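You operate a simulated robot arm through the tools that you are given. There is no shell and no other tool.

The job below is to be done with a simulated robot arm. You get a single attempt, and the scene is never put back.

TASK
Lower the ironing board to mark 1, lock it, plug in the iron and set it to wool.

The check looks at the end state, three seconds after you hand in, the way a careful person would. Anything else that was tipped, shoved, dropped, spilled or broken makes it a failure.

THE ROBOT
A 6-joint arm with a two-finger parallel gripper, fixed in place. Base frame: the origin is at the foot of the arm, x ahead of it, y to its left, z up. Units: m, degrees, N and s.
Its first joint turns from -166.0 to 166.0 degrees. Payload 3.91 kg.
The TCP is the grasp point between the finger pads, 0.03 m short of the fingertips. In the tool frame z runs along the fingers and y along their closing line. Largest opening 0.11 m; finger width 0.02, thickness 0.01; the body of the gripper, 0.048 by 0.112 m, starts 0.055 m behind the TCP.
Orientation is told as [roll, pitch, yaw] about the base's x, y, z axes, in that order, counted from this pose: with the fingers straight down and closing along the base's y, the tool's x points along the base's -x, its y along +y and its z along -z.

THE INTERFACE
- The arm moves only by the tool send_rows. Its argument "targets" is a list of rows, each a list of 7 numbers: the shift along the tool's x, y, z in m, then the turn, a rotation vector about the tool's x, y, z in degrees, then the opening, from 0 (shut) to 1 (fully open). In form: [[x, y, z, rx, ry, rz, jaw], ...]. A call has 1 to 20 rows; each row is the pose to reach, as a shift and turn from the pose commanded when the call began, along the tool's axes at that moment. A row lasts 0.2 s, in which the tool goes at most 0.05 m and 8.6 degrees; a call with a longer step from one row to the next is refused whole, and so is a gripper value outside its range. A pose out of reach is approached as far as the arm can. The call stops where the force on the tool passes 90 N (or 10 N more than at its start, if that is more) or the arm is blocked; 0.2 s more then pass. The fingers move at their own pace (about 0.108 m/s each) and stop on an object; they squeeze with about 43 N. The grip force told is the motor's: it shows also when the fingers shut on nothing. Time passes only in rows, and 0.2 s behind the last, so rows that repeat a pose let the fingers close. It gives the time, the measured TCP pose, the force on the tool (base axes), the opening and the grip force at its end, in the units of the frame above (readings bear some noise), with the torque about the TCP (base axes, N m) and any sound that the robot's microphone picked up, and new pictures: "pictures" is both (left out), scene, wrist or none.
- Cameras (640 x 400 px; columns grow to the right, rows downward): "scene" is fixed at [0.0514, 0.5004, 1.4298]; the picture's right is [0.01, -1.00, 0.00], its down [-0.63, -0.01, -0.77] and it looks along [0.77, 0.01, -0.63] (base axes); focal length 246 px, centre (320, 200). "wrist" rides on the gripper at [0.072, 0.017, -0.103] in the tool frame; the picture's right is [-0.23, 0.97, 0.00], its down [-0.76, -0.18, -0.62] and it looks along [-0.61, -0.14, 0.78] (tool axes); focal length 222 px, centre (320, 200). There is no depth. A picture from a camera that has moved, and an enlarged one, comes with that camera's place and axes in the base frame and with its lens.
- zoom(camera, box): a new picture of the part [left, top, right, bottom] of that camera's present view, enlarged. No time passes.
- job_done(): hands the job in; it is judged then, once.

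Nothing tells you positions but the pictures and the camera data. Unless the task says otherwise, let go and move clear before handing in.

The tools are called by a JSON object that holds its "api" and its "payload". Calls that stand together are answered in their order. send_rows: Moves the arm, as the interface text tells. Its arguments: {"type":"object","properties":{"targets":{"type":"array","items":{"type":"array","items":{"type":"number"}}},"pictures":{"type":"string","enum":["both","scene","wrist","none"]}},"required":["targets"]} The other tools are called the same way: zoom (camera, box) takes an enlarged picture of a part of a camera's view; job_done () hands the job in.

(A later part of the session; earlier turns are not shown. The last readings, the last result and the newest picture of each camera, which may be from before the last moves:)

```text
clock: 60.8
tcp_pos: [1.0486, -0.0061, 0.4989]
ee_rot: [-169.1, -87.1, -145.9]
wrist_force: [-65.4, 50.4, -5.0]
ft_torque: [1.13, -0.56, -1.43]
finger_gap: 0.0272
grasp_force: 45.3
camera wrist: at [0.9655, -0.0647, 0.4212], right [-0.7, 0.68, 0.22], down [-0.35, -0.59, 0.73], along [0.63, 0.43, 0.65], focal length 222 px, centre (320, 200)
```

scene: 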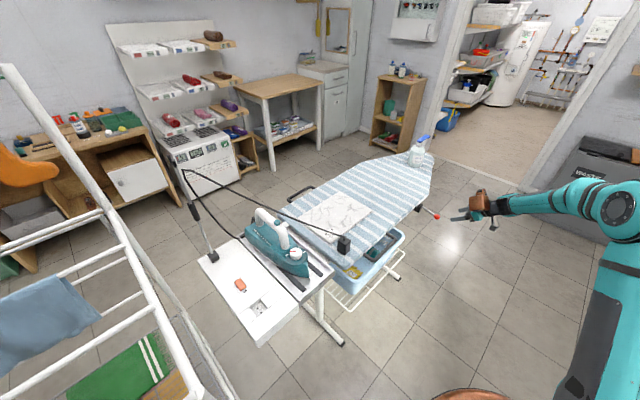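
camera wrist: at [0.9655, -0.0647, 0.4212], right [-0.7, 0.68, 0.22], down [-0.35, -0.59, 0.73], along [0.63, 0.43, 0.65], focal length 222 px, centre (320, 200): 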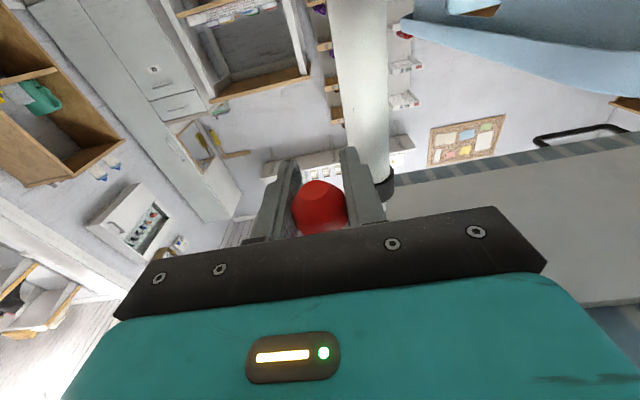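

The ball is back at its original spot. I'll release, retreat, and check the lever and marks.

{"api": "send_rows", "payload": {"targets": [[0, 0, 0, 0, 0, 0, 0.4], [0, 0, 0, 0, 0, 0, 0.7], [0, 0, -0.04, 0, 0, 0, 0.7], [0, 0, -0.09, 0, 0, 0, 0.7], [0, 0, -0.14, 0, 0, 0, 0.7], [0, 0, -0.18, 0, 0, 0, 0.7]], "pictures": "both"}}

{"api": "zoom", "payload": {"camera": "wrist", "box": [270, 60, 400, 220]}}

{"api": "zoom", "payload": {"camera": "scene", "box": [180, 150, 460, 330]}}

```text
clock: 62.2
tcp_pos: [0.9246, -0.1357, 0.491]
ee_rot: [-168.6, -87.1, -146.7]
wrist_force: [0.0, 0.3, -0.7]
ft_torque: [-0.02, 0.02, -0.03]
finger_gap: 0.077
grasp_force: 0.0
camera wrist: at [0.8408, -0.1934, 0.4134], right [-0.69, 0.69, 0.22], down [-0.35, -0.59, 0.73], along [0.63, 0.43, 0.65], focal length 222 px, centre (320, 200)
```

scene: 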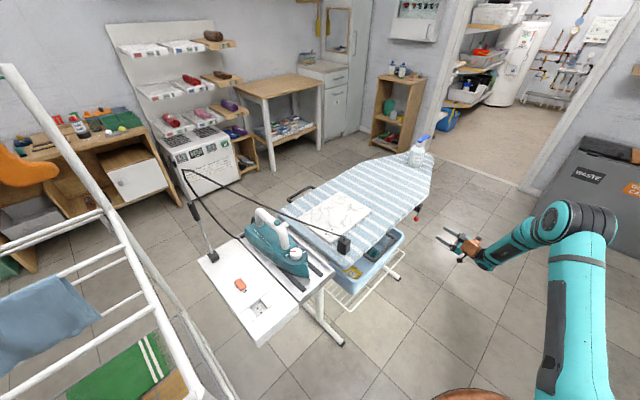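
wrist: 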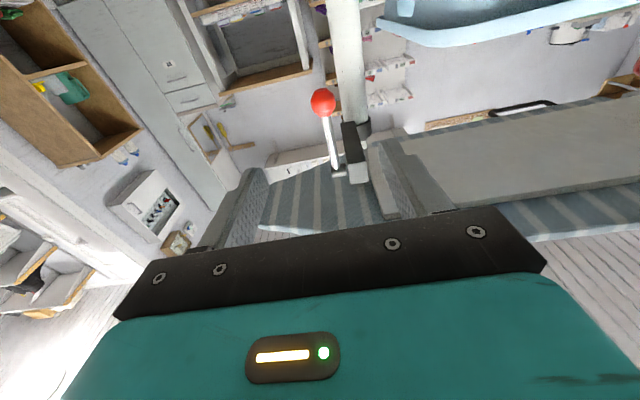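

```text
2.50 times, centred on (335, 140) of wrist
camera zoom: at [0.8408, -0.1934, 0.4134], right [-0.69, 0.69, 0.22], down [-0.35, -0.59, 0.73], along [0.63, 0.43, 0.65], focal length 555 px, centre (282, 350)
```

zoom: 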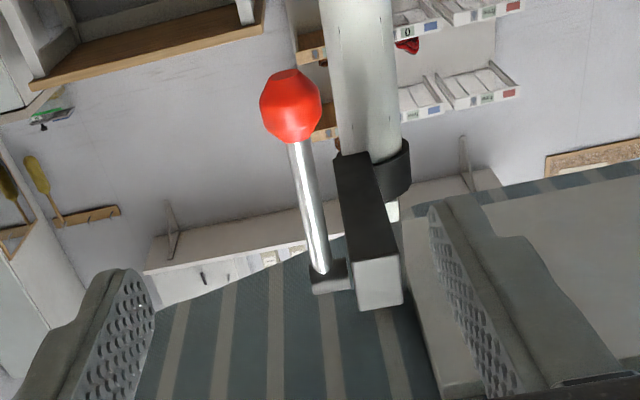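

```text
2.22 times, centred on (320, 240) of scene
camera zoom: at [0.0514, 0.5004, 1.4298], right [0.01, -1.0, 0.0], down [-0.63, -0.01, -0.77], along [0.77, 0.01, -0.63], focal length 548 px, centre (320, 111)
```

zoom: 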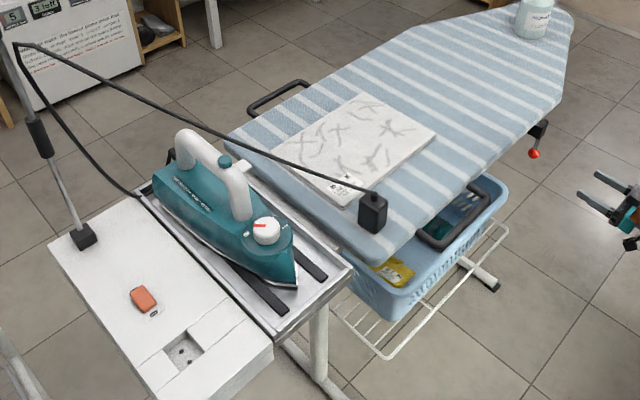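

The lever hangs down in its original locked position and the board stays at mark 1. Next is the plug, so I'll retreat upward, turn the tool down, and look from above.

{"api": "send_rows", "payload": {"targets": [[0, 0, -0.045, 0, 5, 0, 0.7], [-0.02, 0, -0.085, 0, 12, 0, 0.7], [-0.05, 0, -0.12, 0, 19, 0, 0.7], [-0.09, 0, -0.145, 0, 26, 0, 0.7], [-0.13, 0.001, -0.17, 0, 33, 0, 0.7], [-0.17, 0.001, -0.195, 0, 40, 0, 0.7], [-0.21, 0.002, -0.22, 0, 47, 0, 0.7], [-0.25, 0.002, -0.24, 0, 54, 0, 0.7], [-0.29, 0.003, -0.26, 0, 61, 0, 0.7], [-0.335, 0.003, -0.275, 0, 68, 0, 0.7], [-0.38, 0.004, -0.29, 0, 75, 0, 0.7], [-0.428, 0.005, -0.3, 0, 82, 0, 0.7], [-0.475, 0.006, -0.305, 0, 88, 0, 0.7], [-0.475, 0.006, -0.305, 0, 93, 0, 0.7]], "pictures": "none"}}

```text
clock: 65.2
tcp_pos: [0.6806, -0.3608, 0.9501]
ee_rot: [-0.7, 0.2, 44.4]
wrist_force: [-1.0, -0.2, -0.5]
ft_torque: [-0.02, 0.01, 0.01]
finger_gap: 0.0773
grasp_force: 0.1
```

Now I'll swing over to a viewpoint above the plug with yaw 90 so the cord leads away from the camera.

{"api": "send_rows", "payload": {"targets": [[-0.0246, 0.0375, -0.02, 0, 0, -3.07, 0.7], [-0.0492, 0.0749, -0.04, 0, 0, -6.13, 0.7], [-0.0738, 0.1124, -0.06, 0, 0, -9.2, 0.7], [-0.0984, 0.1499, -0.08, 0, 0, -12.27, 0.7], [-0.123, 0.1873, -0.1, 0, 0, -15.33, 0.7], [-0.1476, 0.2248, -0.115, 0, 0, -18.4, 0.7], [-0.1722, 0.2623, -0.13, 0, 0, -21.47, 0.7], [-0.1968, 0.2997, -0.13, 0, 0, -24.53, 0.7], [-0.2214, 0.3372, -0.13, 0, 0, -27.6, 0.7], [-0.246, 0.3747, -0.13, 0, 0, -30.67, 0.7], [-0.2706, 0.4121, -0.13, 0, 0, -33.73, 0.7], [-0.2952, 0.4496, -0.13, 0, 0, -36.8, 0.7], [-0.3198, 0.4871, -0.13, 0, 0, -39.87, 0.7], [-0.3444, 0.5245, -0.13, 0, 0, -42.93, 0.7], [-0.369, 0.562, -0.13, 0, 0, -46, 0.7]], "pictures": "both"}}

```text
clock: 68.4
tcp_pos: [0.5515, 0.3058, 1.0726]
ee_rot: [-0.3, 0.6, 90.5]
wrist_force: [-0.1, -1.0, 0.4]
ft_torque: [0.02, 0.0, 0.02]
finger_gap: 0.0772
grasp_force: 0.0
camera wrist: at [0.5345, 0.2343, 1.1766], right [-0.98, 0.22, -0.01], down [0.17, 0.77, 0.62], along [0.14, 0.6, -0.79], focal length 222 px, centre (320, 200)
```

scene: 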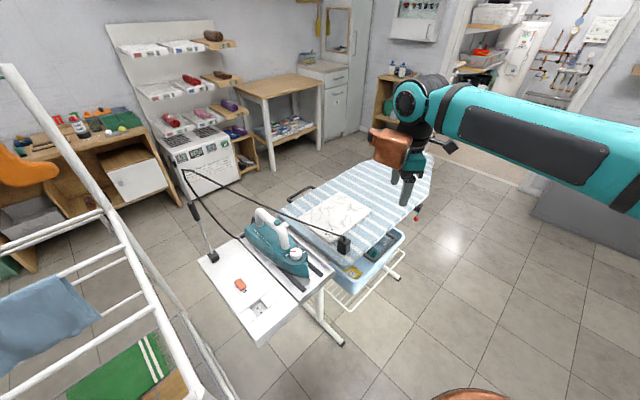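
wrist: 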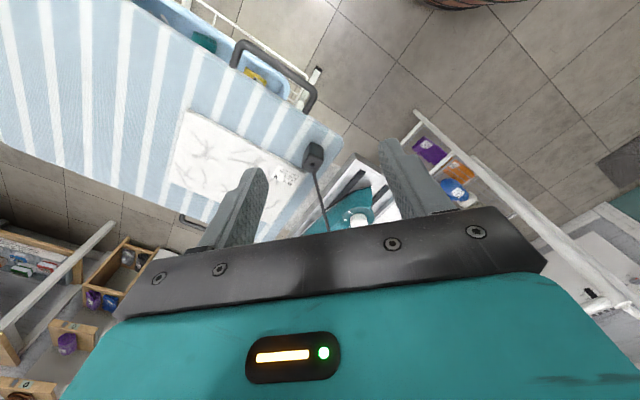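

{"api": "zoom", "payload": {"camera": "wrist", "box": [270, 110, 420, 235]}}

{"api": "zoom", "payload": {"camera": "scene", "box": [310, 210, 380, 270]}}

{"api": "zoom", "payload": {"camera": "scene", "box": [200, 240, 310, 340]}}

{"api": "zoom", "payload": {"camera": "scene", "box": [240, 200, 320, 280]}}

```text
3.20 times, centred on (345, 172) of wrist
camera zoom: at [0.5345, 0.2343, 1.1766], right [-0.98, 0.22, -0.01], down [0.17, 0.77, 0.62], along [0.14, 0.6, -0.79], focal length 711 px, centre (240, 288)
```

zoom: 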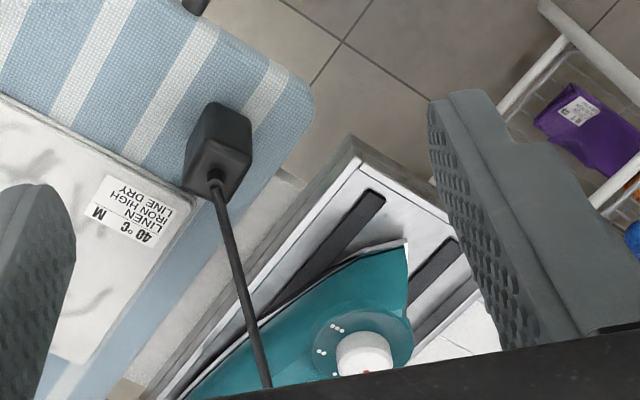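

```text
6.67 times, centred on (345, 240) of scene
camera zoom: at [0.0514, 0.5004, 1.4298], right [0.01, -1.0, 0.0], down [-0.63, -0.01, -0.77], along [0.77, 0.01, -0.63], focal length 1644 px, centre (153, -67)
```

zoom: 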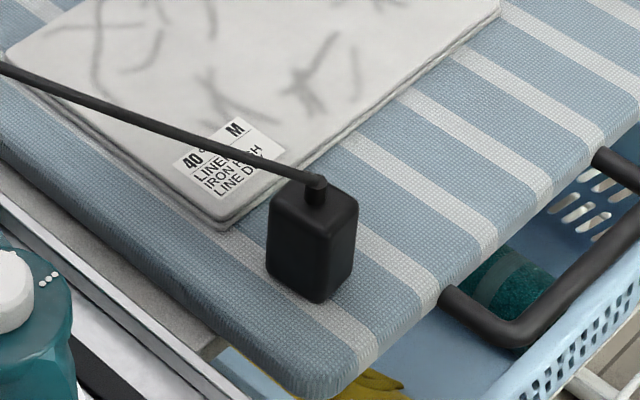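

```text
4.00 times, centred on (255, 290) of scene
camera zoom: at [0.0514, 0.5004, 1.4298], right [0.01, -1.0, 0.0], down [-0.63, -0.01, -0.77], along [0.77, 0.01, -0.63], focal length 986 px, centre (580, -160)
```

zoom: 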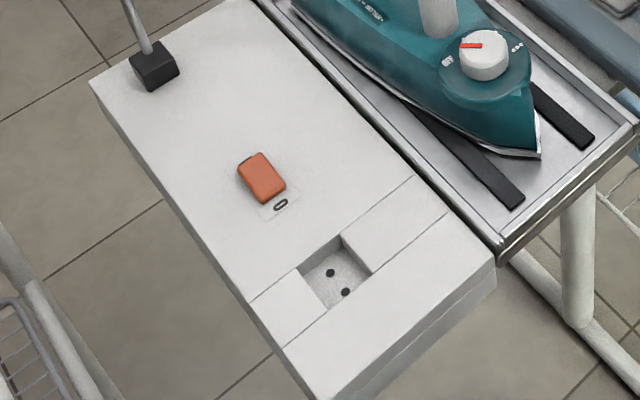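

```text
5.00 times, centred on (280, 240) of scene
camera zoom: at [0.0514, 0.5004, 1.4298], right [0.01, -1.0, 0.0], down [-0.63, -0.01, -0.77], along [0.77, 0.01, -0.63], focal length 1233 px, centre (520, 0)
```

zoom: 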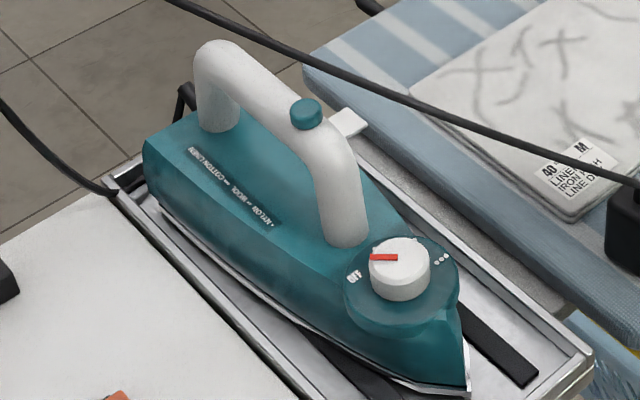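

The plug stands upright at about [0.594, 0.427], top near z 0.82, with the board top near z 0.76. The dial shows OFF and dot settings (wool is two dots). Next I'll survey the socket recess with the wrist camera.

{"api": "send_rows", "payload": {"targets": [[-0.04, 0.03, 0.01, 0, 0, 0, 0.7], [-0.075, 0.065, 0.02, 0, 0, 0, 0.7], [-0.105, 0.1, 0.03, 0, 0, 0, 0.7], [-0.135, 0.135, 0.04, 0, 0, 0, 0.7], [-0.165, 0.165, 0.05, 0, 0, 0, 0.7], [-0.19, 0.19, 0.06, 0, 0, 0, 0.7]], "pictures": "wrist"}}

{"api": "zoom", "payload": {"camera": "wrist", "box": [200, 0, 420, 170]}}

```text
refused: row 1 steps farther than a row can; nothing moved
```

```text
2.35 times, centred on (310, 85) of wrist
camera zoom: at [0.5345, 0.2343, 1.1766], right [-0.98, 0.22, -0.01], down [0.17, 0.77, 0.62], along [0.14, 0.6, -0.79], focal length 523 px, centre (344, 471)
```

zoom: 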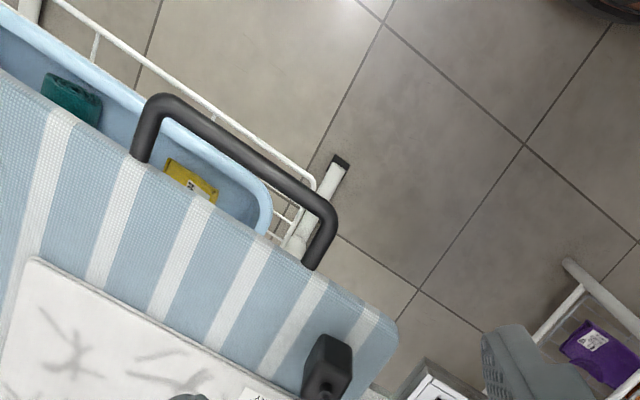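

The first step was slightly too long; I'll resend with smaller steps.

{"api": "send_rows", "payload": {"targets": [[-0.03, 0.03, 0.008, 0, 0, 0, 0.7], [-0.06, 0.06, 0.016, 0, 0, 0, 0.7], [-0.09, 0.09, 0.024, 0, 0, 0, 0.7], [-0.12, 0.12, 0.032, 0, 0, 0, 0.7], [-0.15, 0.15, 0.04, 0, 0, 0, 0.7], [-0.18, 0.18, 0.048, 0, 0, 0, 0.7]], "pictures": "wrist"}}

{"api": "zoom", "payload": {"camera": "wrist", "box": [220, 30, 400, 220]}}

```text
clock: 69.8
tcp_pos: [0.3668, 0.4811, 1.0183]
ee_rot: [-0.4, 0.5, 90.5]
wrist_force: [-0.8, -0.5, -0.5]
ft_torque: [0.06, -0.02, 0.02]
finger_gap: 0.0772
grasp_force: 0.0
camera wrist: at [0.3505, 0.4098, 1.1225], right [-0.98, 0.22, -0.01], down [0.17, 0.77, 0.62], along [0.14, 0.6, -0.79], focal length 222 px, centre (320, 200)
```

wrist: 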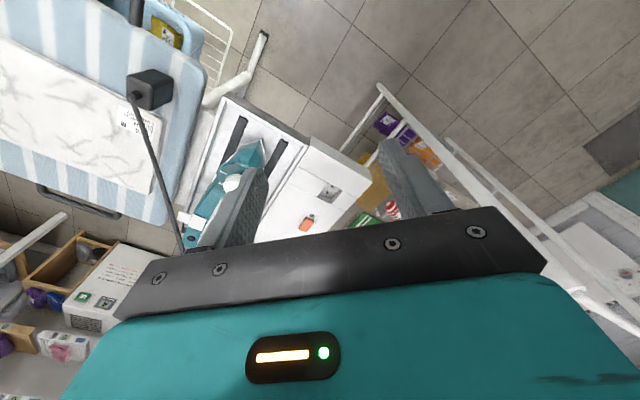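

```text
2.11 times, centred on (310, 125) of wrist
camera zoom: at [0.3505, 0.4098, 1.1225], right [-0.98, 0.22, -0.01], down [0.17, 0.77, 0.62], along [0.14, 0.6, -0.79], focal length 468 px, centre (341, 358)
```

zoom: 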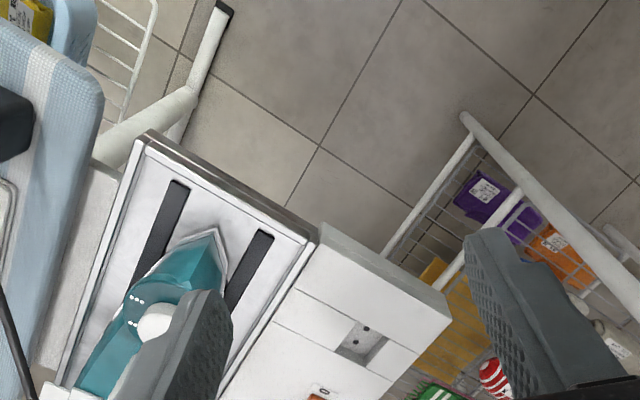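

The socket recess is visible; I'll zoom in on it for precise positions.

{"api": "zoom", "payload": {"camera": "wrist", "box": [290, 160, 370, 240]}}

{"api": "zoom", "payload": {"camera": "scene", "box": [235, 285, 295, 335]}}

{"api": "zoom", "payload": {"camera": "wrist", "box": [110, 50, 190, 130]}}

```text
5.00 times, centred on (330, 200) of wrist
camera zoom: at [0.3505, 0.4098, 1.1225], right [-0.98, 0.22, -0.01], down [0.17, 0.77, 0.62], along [0.14, 0.6, -0.79], focal length 1111 px, centre (270, 200)
```

zoom: 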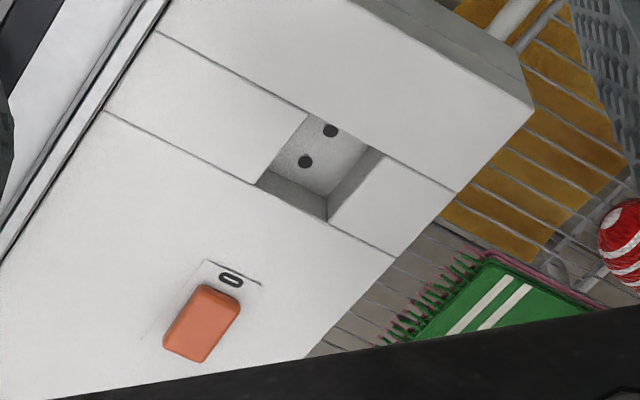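

```text
8.00 times, centred on (265, 310) of scene
camera zoom: at [0.0514, 0.5004, 1.4298], right [0.01, -1.0, 0.0], down [-0.63, -0.01, -0.77], along [0.77, 0.01, -0.63], focal length 1972 px, centre (760, -680)
```

zoom: 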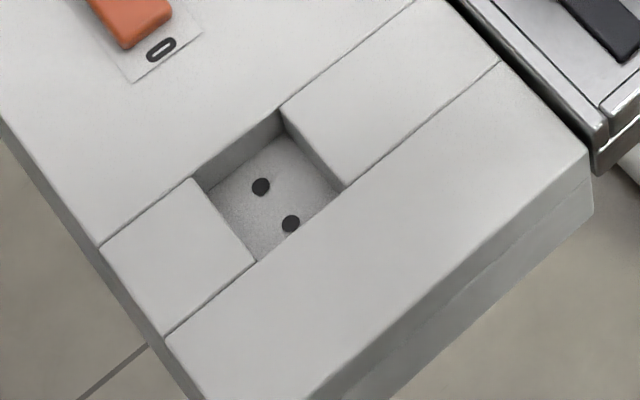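

```text
5.00 times, centred on (150, 90) of wrist
camera zoom: at [0.3505, 0.4098, 1.1225], right [-0.98, 0.22, -0.01], down [0.17, 0.77, 0.62], along [0.14, 0.6, -0.79], focal length 1111 px, centre (1170, 750)
```

zoom: 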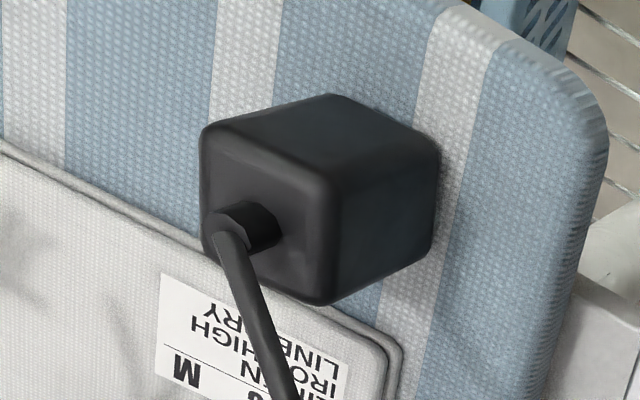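

The socket centre is at about [0.392, 0.677], floor z 0.742, rim z 0.758, with its holes lined up along (0.707, 0.707). The plug body looks aligned with the board, so I'll go above it with yaw 45, closing across the cord.

{"api": "send_rows", "payload": {"targets": [[0.009, -0.037, 0.011, 0, 0, 7.6, 0.6], [0.019, -0.074, 0.023, 0, 0, 15.2, 0.6], [0.028, -0.112, 0.034, 0, 0, 22.7, 0.6], [0.037, -0.149, 0.045, 0, 0, 30.3, 0.6], [0.047, -0.186, 0.057, 0, 0, 37.9, 0.6], [0.056, -0.223, 0.068, 0, 0, 45.5, 0.6]], "pictures": "both"}}

{"api": "zoom", "payload": {"camera": "wrist", "box": [260, 100, 380, 220]}}

```text
clock: 71.2
tcp_pos: [0.5865, 0.4239, 0.9496]
ee_rot: [-0.6, 0.0, 45.1]
wrist_force: [0.3, -0.1, 0.3]
ft_torque: [0.03, -0.02, 0.02]
finger_gap: 0.0662
grasp_force: 0.0
camera wrist: at [0.5238, 0.3856, 1.0539], right [-0.53, 0.85, -0.01], down [0.66, 0.42, 0.62], along [0.53, 0.32, -0.78], focal length 222 px, centre (320, 200)
```

scene: 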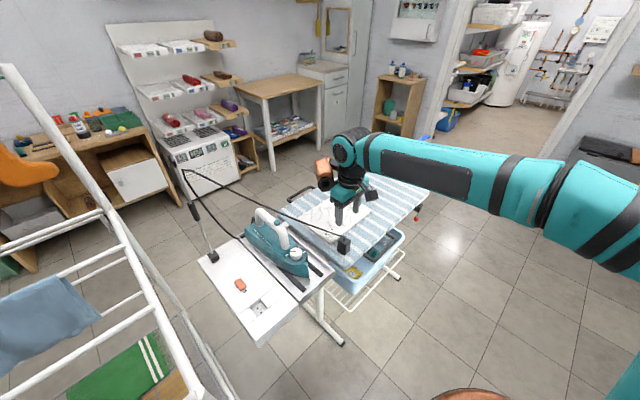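
wrist: 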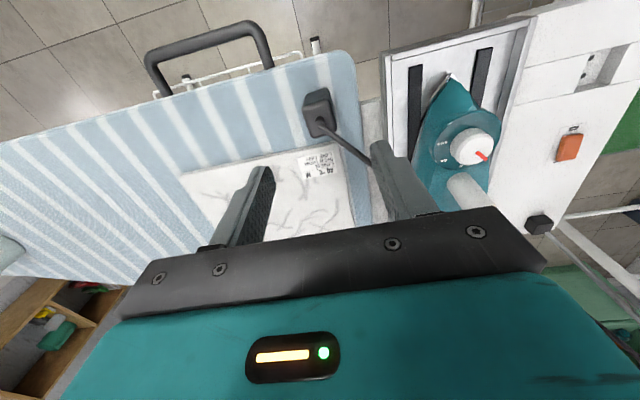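

```text
3.33 times, centred on (320, 160) of wrist
camera zoom: at [0.5238, 0.3856, 1.0539], right [-0.53, 0.85, -0.01], down [0.66, 0.42, 0.62], along [0.53, 0.32, -0.78], focal length 740 px, centre (320, 333)
```

zoom: 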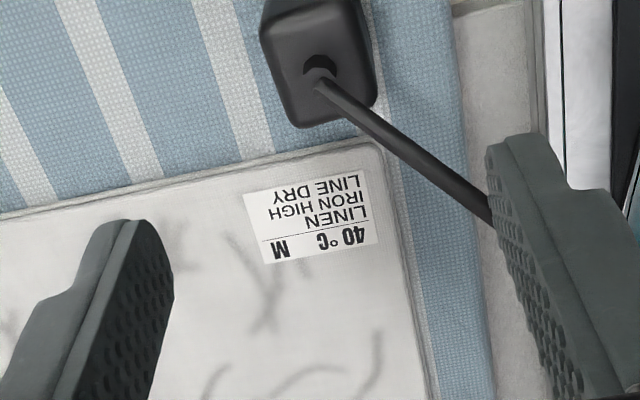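

The plug edges run parallel to the board's stripes, so it is aligned at 45°. This view also shows the iron dial, so I'll zoom on both.

{"api": "zoom", "payload": {"camera": "wrist", "box": [420, 90, 520, 190]}}

{"api": "zoom", "payload": {"camera": "wrist", "box": [290, 80, 350, 140]}}

{"api": "zoom", "payload": {"camera": "wrist", "box": [530, 20, 640, 180]}}

```text
4.00 times, centred on (470, 140) of wrist
camera zoom: at [0.5238, 0.3856, 1.0539], right [-0.53, 0.85, -0.01], down [0.66, 0.42, 0.62], along [0.53, 0.32, -0.78], focal length 888 px, centre (-280, 440)
```

zoom: 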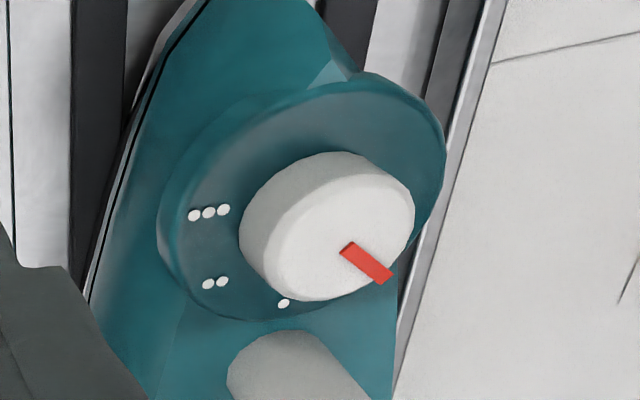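

```text
6.67 times, centred on (320, 110) of wrist
camera zoom: at [0.5238, 0.3856, 1.0539], right [-0.53, 0.85, -0.01], down [0.66, 0.42, 0.62], along [0.53, 0.32, -0.78], focal length 1481 px, centre (320, 800)
```

zoom: 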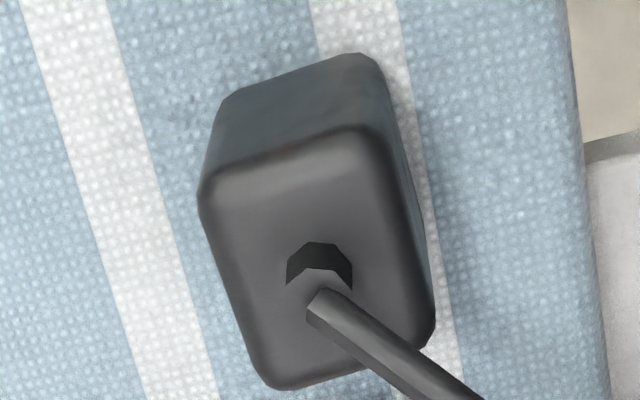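

```text
2.50 times, centred on (585, 100) of wrist
camera zoom: at [0.5238, 0.3856, 1.0539], right [-0.53, 0.85, -0.01], down [0.66, 0.42, 0.62], along [0.53, 0.32, -0.78], focal length 555 px, centre (-342, 450)
```

zoom: 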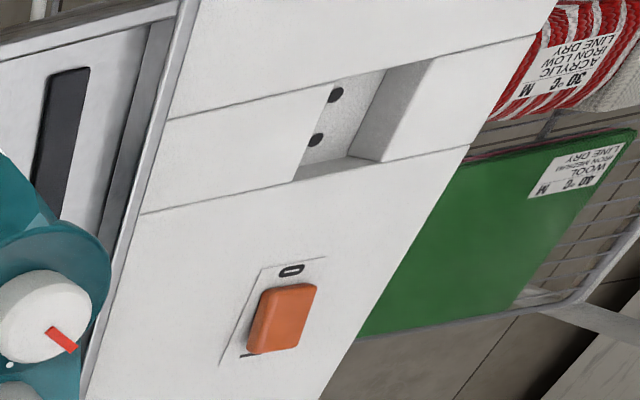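

The plug body is about 0.030 × 0.034 m, centred at (0.594, 0.426) and aligned like the recess. I'll descend over it, keeping the fingertips about 0.02 m above the board.

{"api": "send_rows", "payload": {"targets": [[-0.0063, -0.0038, 0.03, 0, 0, 0, 0.6], [-0.0063, -0.0038, 0.06, 0, 0, 0, 0.6], [-0.0063, -0.0038, 0.09, 0, 0, 0, 0.6], [-0.0063, -0.0038, 0.115, 0, 0, 0, 0.6]], "pictures": "both"}}

{"api": "zoom", "payload": {"camera": "scene", "box": [310, 190, 400, 270]}}

```text
clock: 72.2
tcp_pos: [0.5975, 0.4257, 0.8359]
ee_rot: [-0.6, 0.1, 45.0]
wrist_force: [0.3, -1.0, 0.1]
ft_torque: [0.03, 0.0, -0.01]
finger_gap: 0.0659
grasp_force: 0.1
camera wrist: at [0.5345, 0.3875, 0.9385], right [-0.53, 0.85, -0.01], down [0.66, 0.42, 0.62], along [0.53, 0.32, -0.78], focal length 222 px, centre (320, 200)
```

scene: 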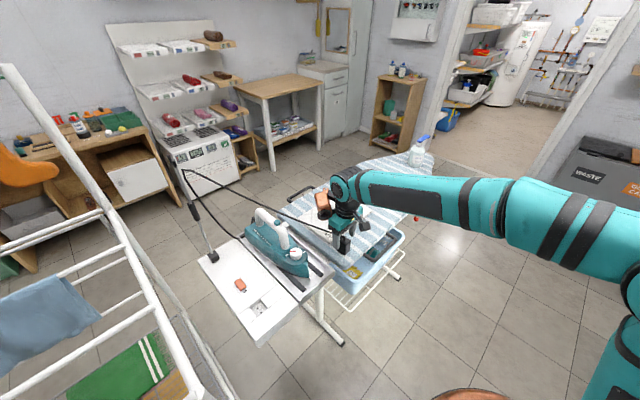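
wrist: 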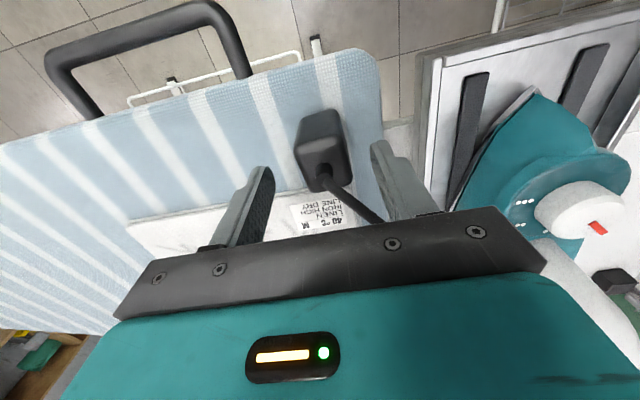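

```text
5.00 times, centred on (355, 230) of scene
camera zoom: at [0.0514, 0.5004, 1.4298], right [0.01, -1.0, 0.0], down [-0.63, -0.01, -0.77], along [0.77, 0.01, -0.63], focal length 1233 px, centre (145, 50)
```

zoom: 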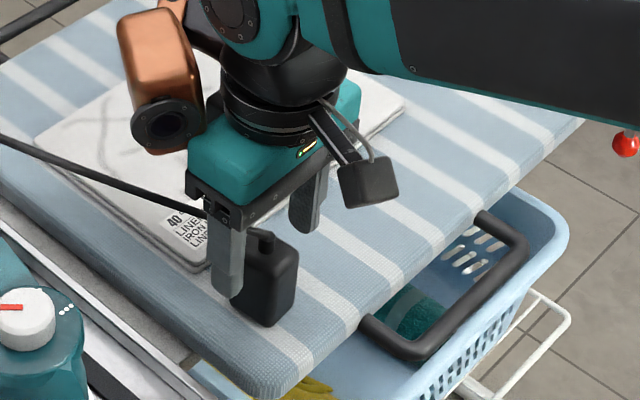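

The plug is well between the fingers, with the cord passing clear. I'll make a small correction, descend to grasp height and close.

{"api": "send_rows", "payload": {"targets": [[-0.002, 0.0025, 0.012, 0, 0, 0, 0.6], [-0.004, 0.0025, 0.024, 0, 0, 0, 0.6], [-0.004, 0.0025, 0.024, 0, 0, 0, 0.4], [-0.004, 0.0025, 0.024, 0, 0, 0, 0.2], [-0.004, 0.0025, 0.024, 0, 0, 0, 0.1], [-0.004, 0.0025, 0.024, 0, 0, 0, 0.1]], "pictures": "both"}}

{"api": "zoom", "payload": {"camera": "scene", "box": [310, 190, 400, 270]}}

```text
clock: 73.6
tcp_pos: [0.5997, 0.4298, 0.8137]
ee_rot: [-0.6, 0.2, 45.1]
wrist_force: [-0.5, 0.1, -0.5]
ft_torque: [0.03, -0.01, 0.04]
finger_gap: 0.031
grasp_force: 43.2
camera wrist: at [0.536, 0.3918, 0.9168], right [-0.53, 0.85, -0.01], down [0.66, 0.42, 0.62], along [0.53, 0.32, -0.78], focal length 222 px, centre (320, 200)
```

scene: 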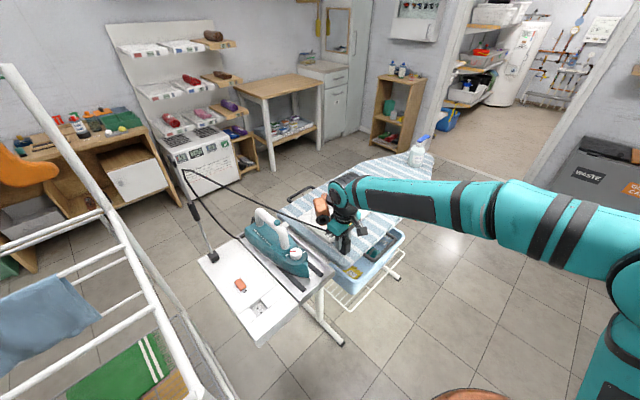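
wrist: 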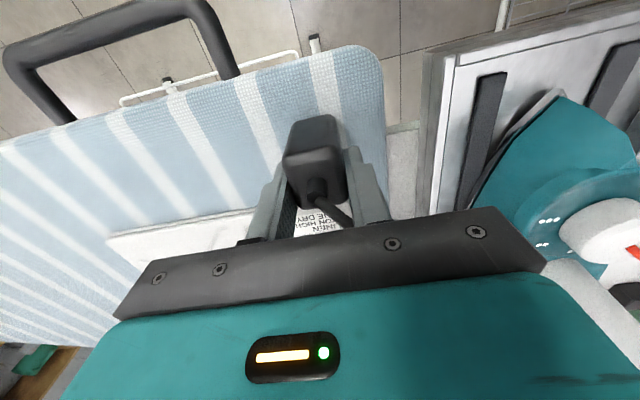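

```text
5.00 times, centred on (355, 230) of scene
camera zoom: at [0.0514, 0.5004, 1.4298], right [0.01, -1.0, 0.0], down [-0.63, -0.01, -0.77], along [0.77, 0.01, -0.63], focal length 1233 px, centre (145, 50)
```

zoom: 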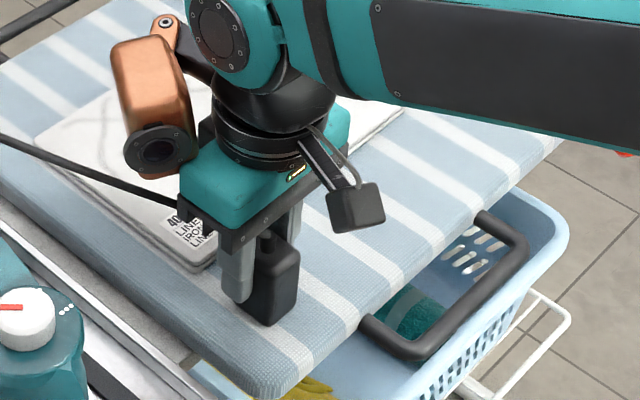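

The plug is gripped (0.031 m wide). I'll lift it slowly and check the pins underneath.

{"api": "send_rows", "payload": {"targets": [[0, 0, -0.01, 0, 0, 0, 0.1], [0, 0, -0.025, 0, 0, 0, 0.1], [0, 0, -0.045, 0, 0, 0, 0.1], [0, 0, -0.07, 0, 0, 0, 0.1]], "pictures": "both"}}

{"api": "zoom", "payload": {"camera": "scene", "box": [310, 180, 390, 260]}}

```text
clock: 74.6
tcp_pos: [0.5972, 0.4315, 0.8863]
ee_rot: [-0.7, 0.2, 45.1]
wrist_force: [-0.6, -0.7, -0.9]
ft_torque: [-0.05, 0.0, 0.02]
finger_gap: 0.0316
grasp_force: 42.4
camera wrist: at [0.5338, 0.3932, 0.9903], right [-0.53, 0.85, -0.01], down [0.66, 0.42, 0.62], along [0.53, 0.32, -0.78], focal length 222 px, centre (320, 200)
```

scene: 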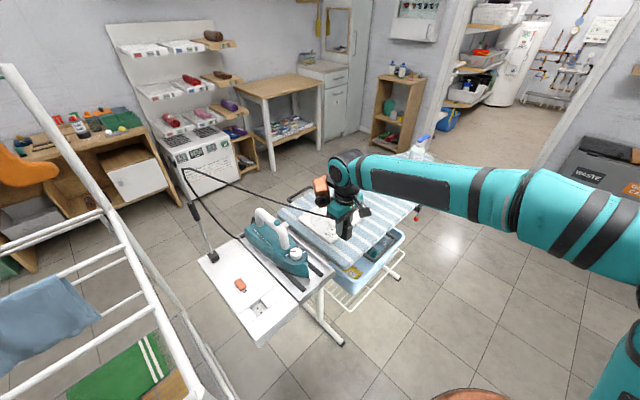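
wrist: 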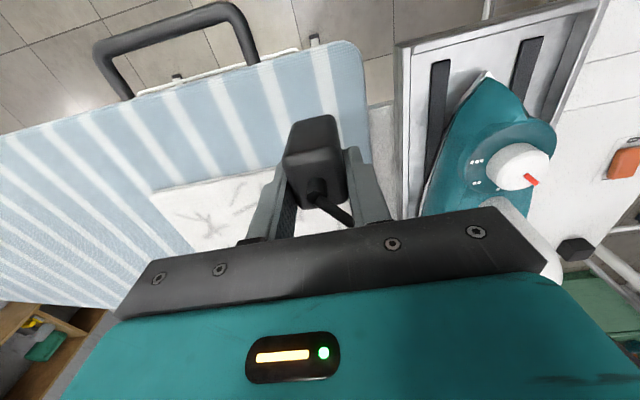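

```text
5.00 times, centred on (350, 220) of scene
camera zoom: at [0.0514, 0.5004, 1.4298], right [0.01, -1.0, 0.0], down [-0.63, -0.01, -0.77], along [0.77, 0.01, -0.63], focal length 1233 px, centre (170, 100)
```

zoom: 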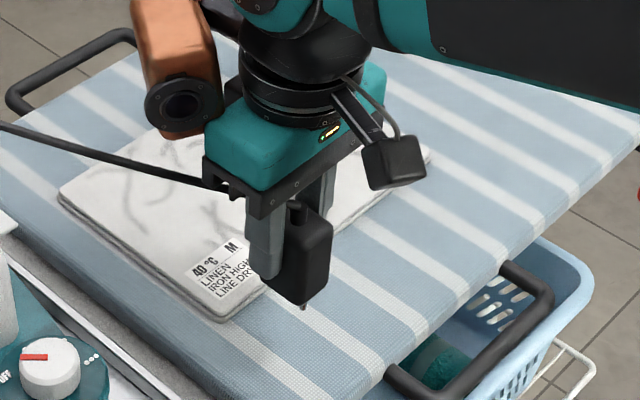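

One pin is visible below the plug. I'll zoom tighter to see the pin arrangement.

{"api": "zoom", "payload": {"camera": "scene", "box": [334, 216, 360, 248]}}

```text
12.50 times, centred on (347, 232) of scene
camera zoom: at [0.0514, 0.5004, 1.4298], right [0.01, -1.0, 0.0], down [-0.63, -0.01, -0.77], along [0.77, 0.01, -0.63], focal length 3082 px, centre (-18, -200)
```

zoom: 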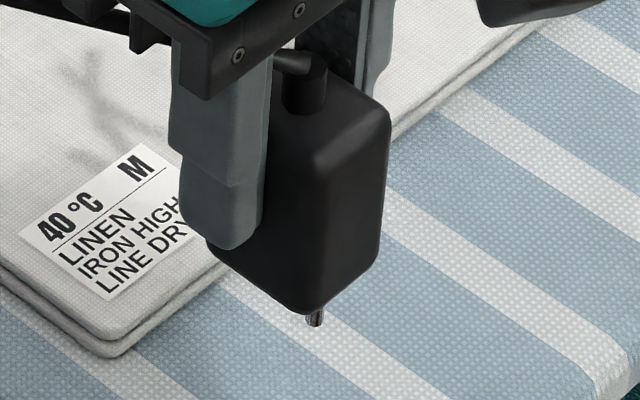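

The visible pin shows the pins lie along the same direction as the socket holes, so no turning is needed. My grip is too low for the recess depth, so I'll set the plug back down, regrip about 9 mm higher, and lift again.

{"api": "send_rows", "payload": {"targets": [[0, 0, 0.025, 0, 0, 0, 0.1], [0, 0, 0.05, 0, 0, 0, 0.1], [0, 0, 0.0685, 0, 0, 0, 0.1], [0, 0, 0.0685, 0, 0, 0, 0.35], [0, 0, 0.0685, 0, 0, 0, 0.4], [0, 0, 0.06, 0, 0, 0, 0.4], [0, 0, 0.06, 0, 0, 0, 0.2], [0, 0, 0.06, 0, 0, 0, 0.1], [0, 0, 0.06, 0, 0, 0, 0.1]], "pictures": "scene"}}

{"api": "zoom", "payload": {"camera": "scene", "box": [320, 210, 380, 260]}}

```text
clock: 76.6
tcp_pos: [0.598, 0.4317, 0.8268]
ee_rot: [-0.6, 0.1, 45.1]
wrist_force: [0.5, 1.3, -0.3]
ft_torque: [0.08, 0.01, -0.03]
finger_gap: 0.0308
grasp_force: 43.3
```

scene: 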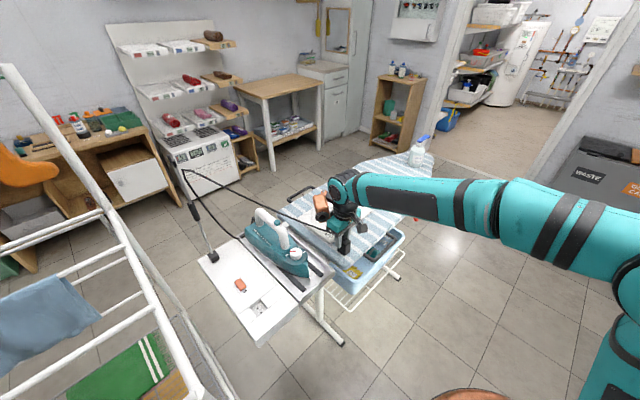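

```text
8.00 times, centred on (350, 235) of scene
camera zoom: at [0.0514, 0.5004, 1.4298], right [0.01, -1.0, 0.0], down [-0.63, -0.01, -0.77], along [0.77, 0.01, -0.63], focal length 1972 px, centre (80, -80)
```

zoom: 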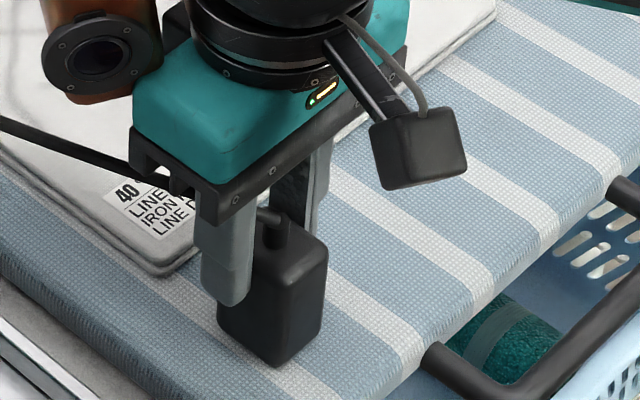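

Plug regripped higher. I'll lift it well above the iron's handle and carry it over toward the socket.

{"api": "send_rows", "payload": {"targets": [[0, 0, -0.02, 0, 0, 0, 0.1], [0, 0, -0.06, 0, 0, 0, 0.1], [0, 0, -0.1, 0, 0, 0, 0.1], [0, 0, -0.14, 0, 0, 0, 0.1], [0, 0, -0.18, 0, 0, 0, 0.1], [0, 0, -0.22, 0, 0, 0, 0.1]], "pictures": "both"}}

```text
clock: 78.0
tcp_pos: [0.6016, 0.4336, 1.0461]
ee_rot: [-0.5, 0.1, 45.1]
wrist_force: [0.0, -0.5, -0.5]
ft_torque: [-0.03, 0.0, -0.02]
finger_gap: 0.0309
grasp_force: 42.8
camera wrist: at [0.5371, 0.3958, 1.1493], right [-0.53, 0.85, -0.01], down [0.66, 0.42, 0.62], along [0.53, 0.32, -0.78], focal length 222 px, centre (320, 200)
```

scene: 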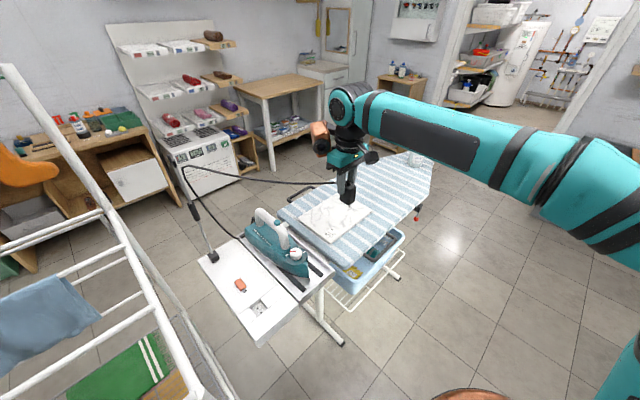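
wrist: 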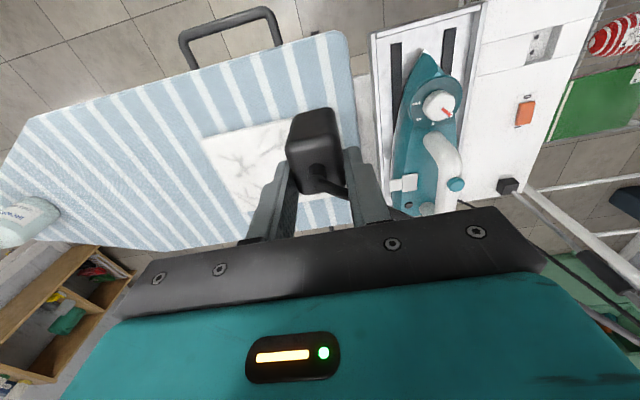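

The plug hangs cleanly in the gripper and the cord follows. Now across to above the socket.

{"api": "send_rows", "payload": {"targets": [[-0.0035, 0.0457, 0, 0, 0, 0, 0.1], [-0.007, 0.0914, 0, 0, 0, 0, 0.1], [-0.0104, 0.1371, 0, 0, 0, 0, 0.1], [-0.0139, 0.1829, 0, 0, 0, 0, 0.1], [-0.0174, 0.2286, 0, 0, 0, 0, 0.1], [-0.0208, 0.2743, 0, 0, 0, 0, 0.1], [-0.0243, 0.32, 0, 0, 0, 0, 0.1]], "pictures": "both"}}

```text
clock: 79.6
tcp_pos: [0.3894, 0.6743, 1.042]
ee_rot: [-0.7, 0.0, 44.9]
wrist_force: [1.5, -0.6, 0.3]
ft_torque: [0.06, 0.0, -0.03]
finger_gap: 0.0309
grasp_force: 42.6
camera wrist: at [0.3261, 0.6355, 1.1455], right [-0.53, 0.85, -0.01], down [0.66, 0.42, 0.62], along [0.53, 0.32, -0.78], focal length 222 px, centre (320, 200)
```

scene: 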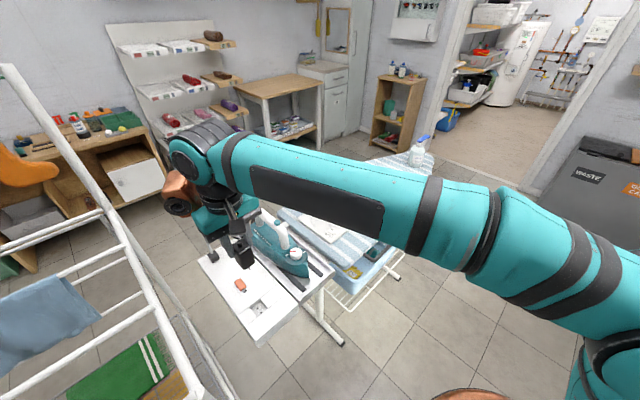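
wrist: 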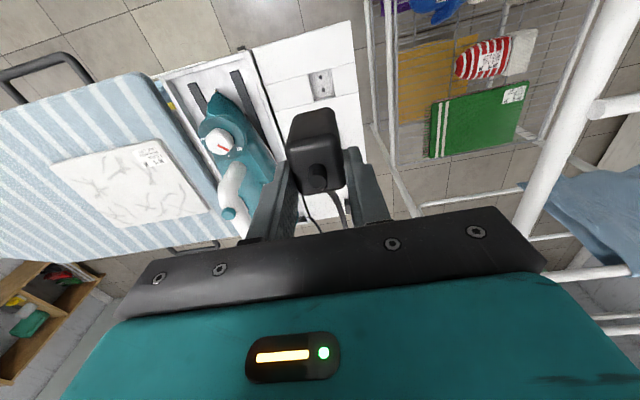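

The socket is visible just ahead and to the left of the plug. A drying-rack rail is near, so I'll check clearances before lowering.

{"api": "zoom", "payload": {"camera": "wrist", "box": [270, 40, 420, 190]}}

{"api": "zoom", "payload": {"camera": "scene", "box": [130, 200, 310, 380]}}

```text
2.67 times, centred on (345, 115) of wrist
camera zoom: at [0.3261, 0.6355, 1.1455], right [-0.53, 0.85, -0.01], down [0.66, 0.42, 0.62], along [0.53, 0.32, -0.78], focal length 592 px, centre (253, 427)
```

zoom: 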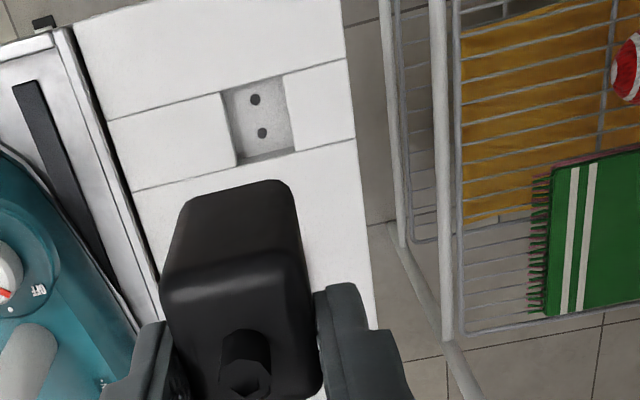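

```text
2.22 times, centred on (220, 290) of scene
camera zoom: at [0.0514, 0.5004, 1.4298], right [0.01, -1.0, 0.0], down [-0.63, -0.01, -0.77], along [0.77, 0.01, -0.63], focal length 548 px, centre (542, 0)
```

zoom: 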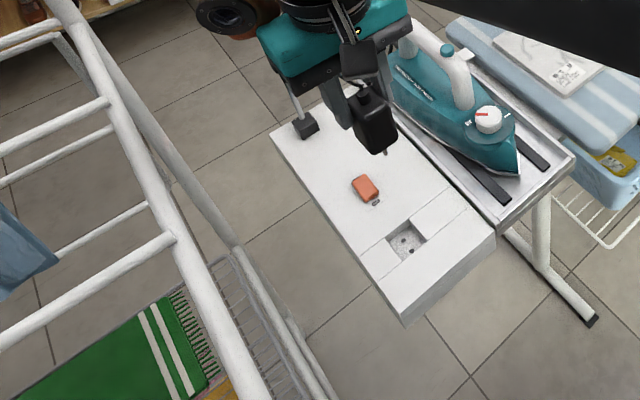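

The rack's top rails are clear of the gripper. The wrist view puts the socket about 3 mm off the tool axis each way, so I'll correct that, straighten the small tilt and come down partway.

{"api": "send_rows", "payload": {"targets": [[-0.0033, 0.0035, 0.03, -0.46, -0.46, 0, 0.1], [-0.0033, 0.0035, 0.07, -0.46, -0.46, 0, 0.1], [-0.0033, 0.0035, 0.11, -0.46, -0.46, 0, 0.1], [-0.0033, 0.0035, 0.15, -0.46, -0.46, 0, 0.1]], "pictures": "both"}}

{"api": "zoom", "payload": {"camera": "wrist", "box": [260, 60, 380, 200]}}

{"api": "zoom", "payload": {"camera": "scene", "box": [230, 260, 290, 320]}}

```text
clock: 80.6
tcp_pos: [0.391, 0.6776, 0.8914]
ee_rot: [-0.1, -0.4, 45.1]
wrist_force: [-0.5, -0.8, 0.4]
ft_torque: [0.04, 0.0, 0.0]
finger_gap: 0.031
grasp_force: 43.2
camera wrist: at [0.3274, 0.6376, 0.9945], right [-0.53, 0.85, 0.0], down [0.66, 0.41, 0.63], along [0.53, 0.33, -0.78], focal length 222 px, centre (320, 200)
```

scene: 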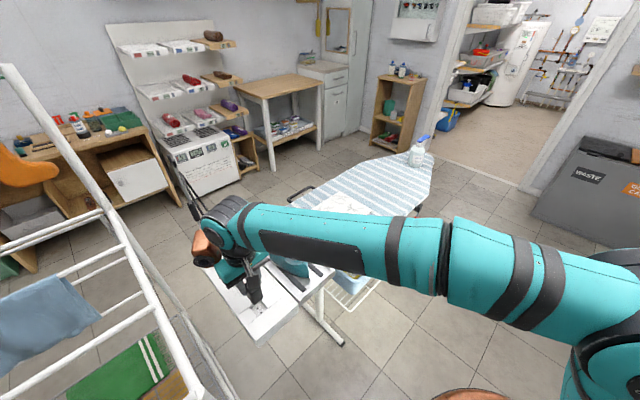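
wrist: 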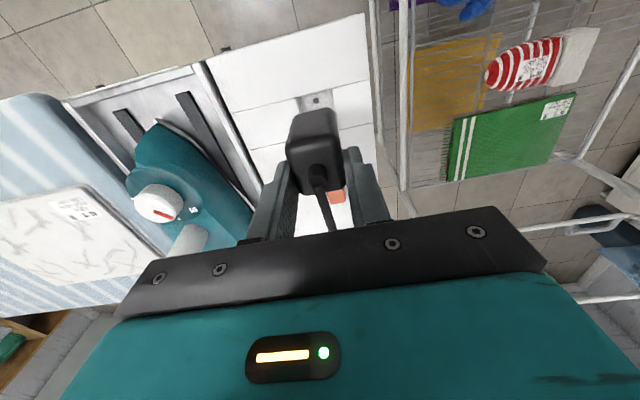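

```text
2.86 times, centred on (320, 130) of wrist
camera zoom: at [0.3274, 0.6376, 0.9945], right [-0.53, 0.85, 0.0], down [0.66, 0.41, 0.63], along [0.53, 0.33, -0.78], focal length 635 px, centre (320, 400)
```

zoom: 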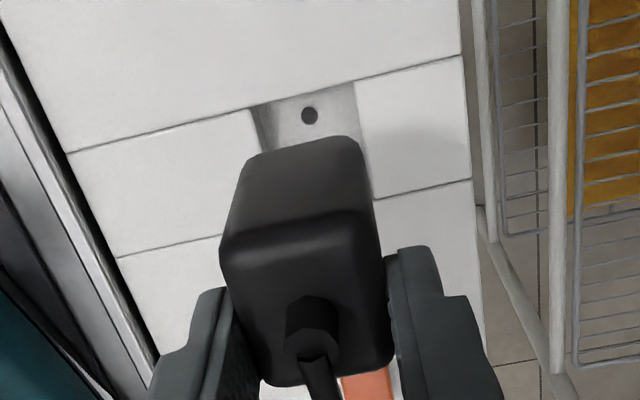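

```text
6.67 times, centred on (260, 290) of scene
camera zoom: at [0.0514, 0.5004, 1.4298], right [0.01, -1.0, 0.0], down [-0.63, -0.01, -0.77], along [0.77, 0.01, -0.63], focal length 1644 px, centre (720, -400)
```

zoom: 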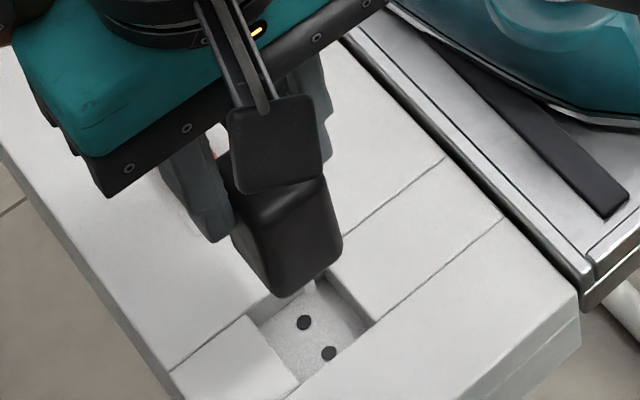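

The scene and wrist views agree that the plug sits about 6 mm off-centre in the grip along the pin direction, so I need about 6 mm forward and 1.7 mm sideways. I'll apply that and come down 0.035 m more, then recheck.

{"api": "send_rows", "payload": {"targets": [[-0.0061, -0.0017, 0.01, 0, 0, 0, 0.1], [-0.0061, -0.0017, 0.025, 0, 0, 0, 0.1], [-0.0061, -0.0017, 0.035, 0, 0, 0, 0.1]], "pictures": "wrist"}}

{"api": "zoom", "payload": {"camera": "wrist", "box": [280, 80, 360, 180]}}

{"api": "zoom", "payload": {"camera": "scene", "box": [242, 280, 282, 320]}}

```text
clock: 81.4
tcp_pos: [0.3956, 0.6825, 0.8573]
ee_rot: [-0.1, -0.5, 45.1]
wrist_force: [-0.6, -0.8, 0.2]
ft_torque: [0.05, -0.02, -0.01]
finger_gap: 0.0309
grasp_force: 43.1
camera wrist: at [0.3327, 0.6435, 0.961], right [-0.53, 0.85, 0.0], down [0.66, 0.41, 0.63], along [0.53, 0.33, -0.78], focal length 222 px, centre (320, 200)
```

wrist: 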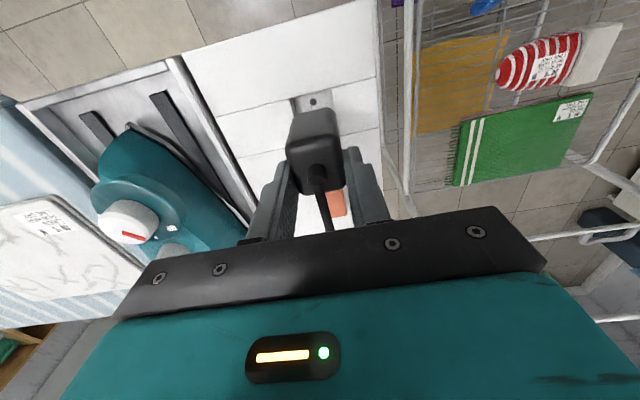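

```text
4.00 times, centred on (320, 130) of wrist
camera zoom: at [0.3327, 0.6435, 0.961], right [-0.53, 0.85, 0.0], down [0.66, 0.41, 0.63], along [0.53, 0.33, -0.78], focal length 888 px, centre (320, 480)
```

zoom: 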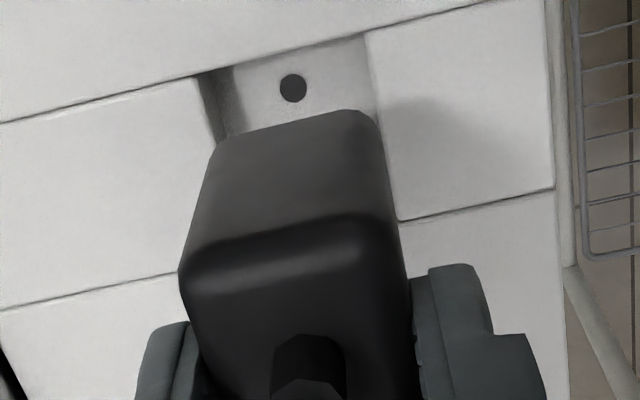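

```text
10.00 times, centred on (262, 300) of scene
camera zoom: at [0.0514, 0.5004, 1.4298], right [0.01, -1.0, 0.0], down [-0.63, -0.01, -0.77], along [0.77, 0.01, -0.63], focal length 2465 px, centre (900, -800)
```

zoom: 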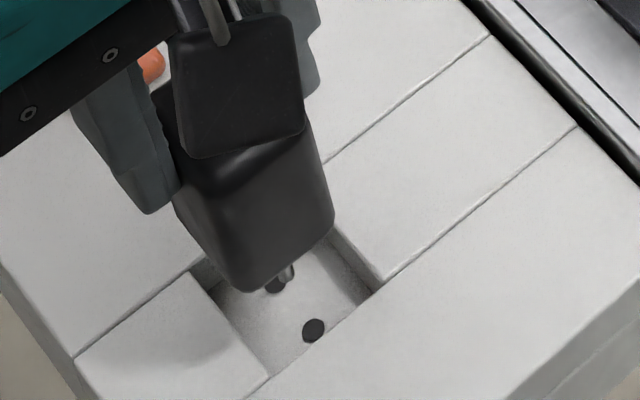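

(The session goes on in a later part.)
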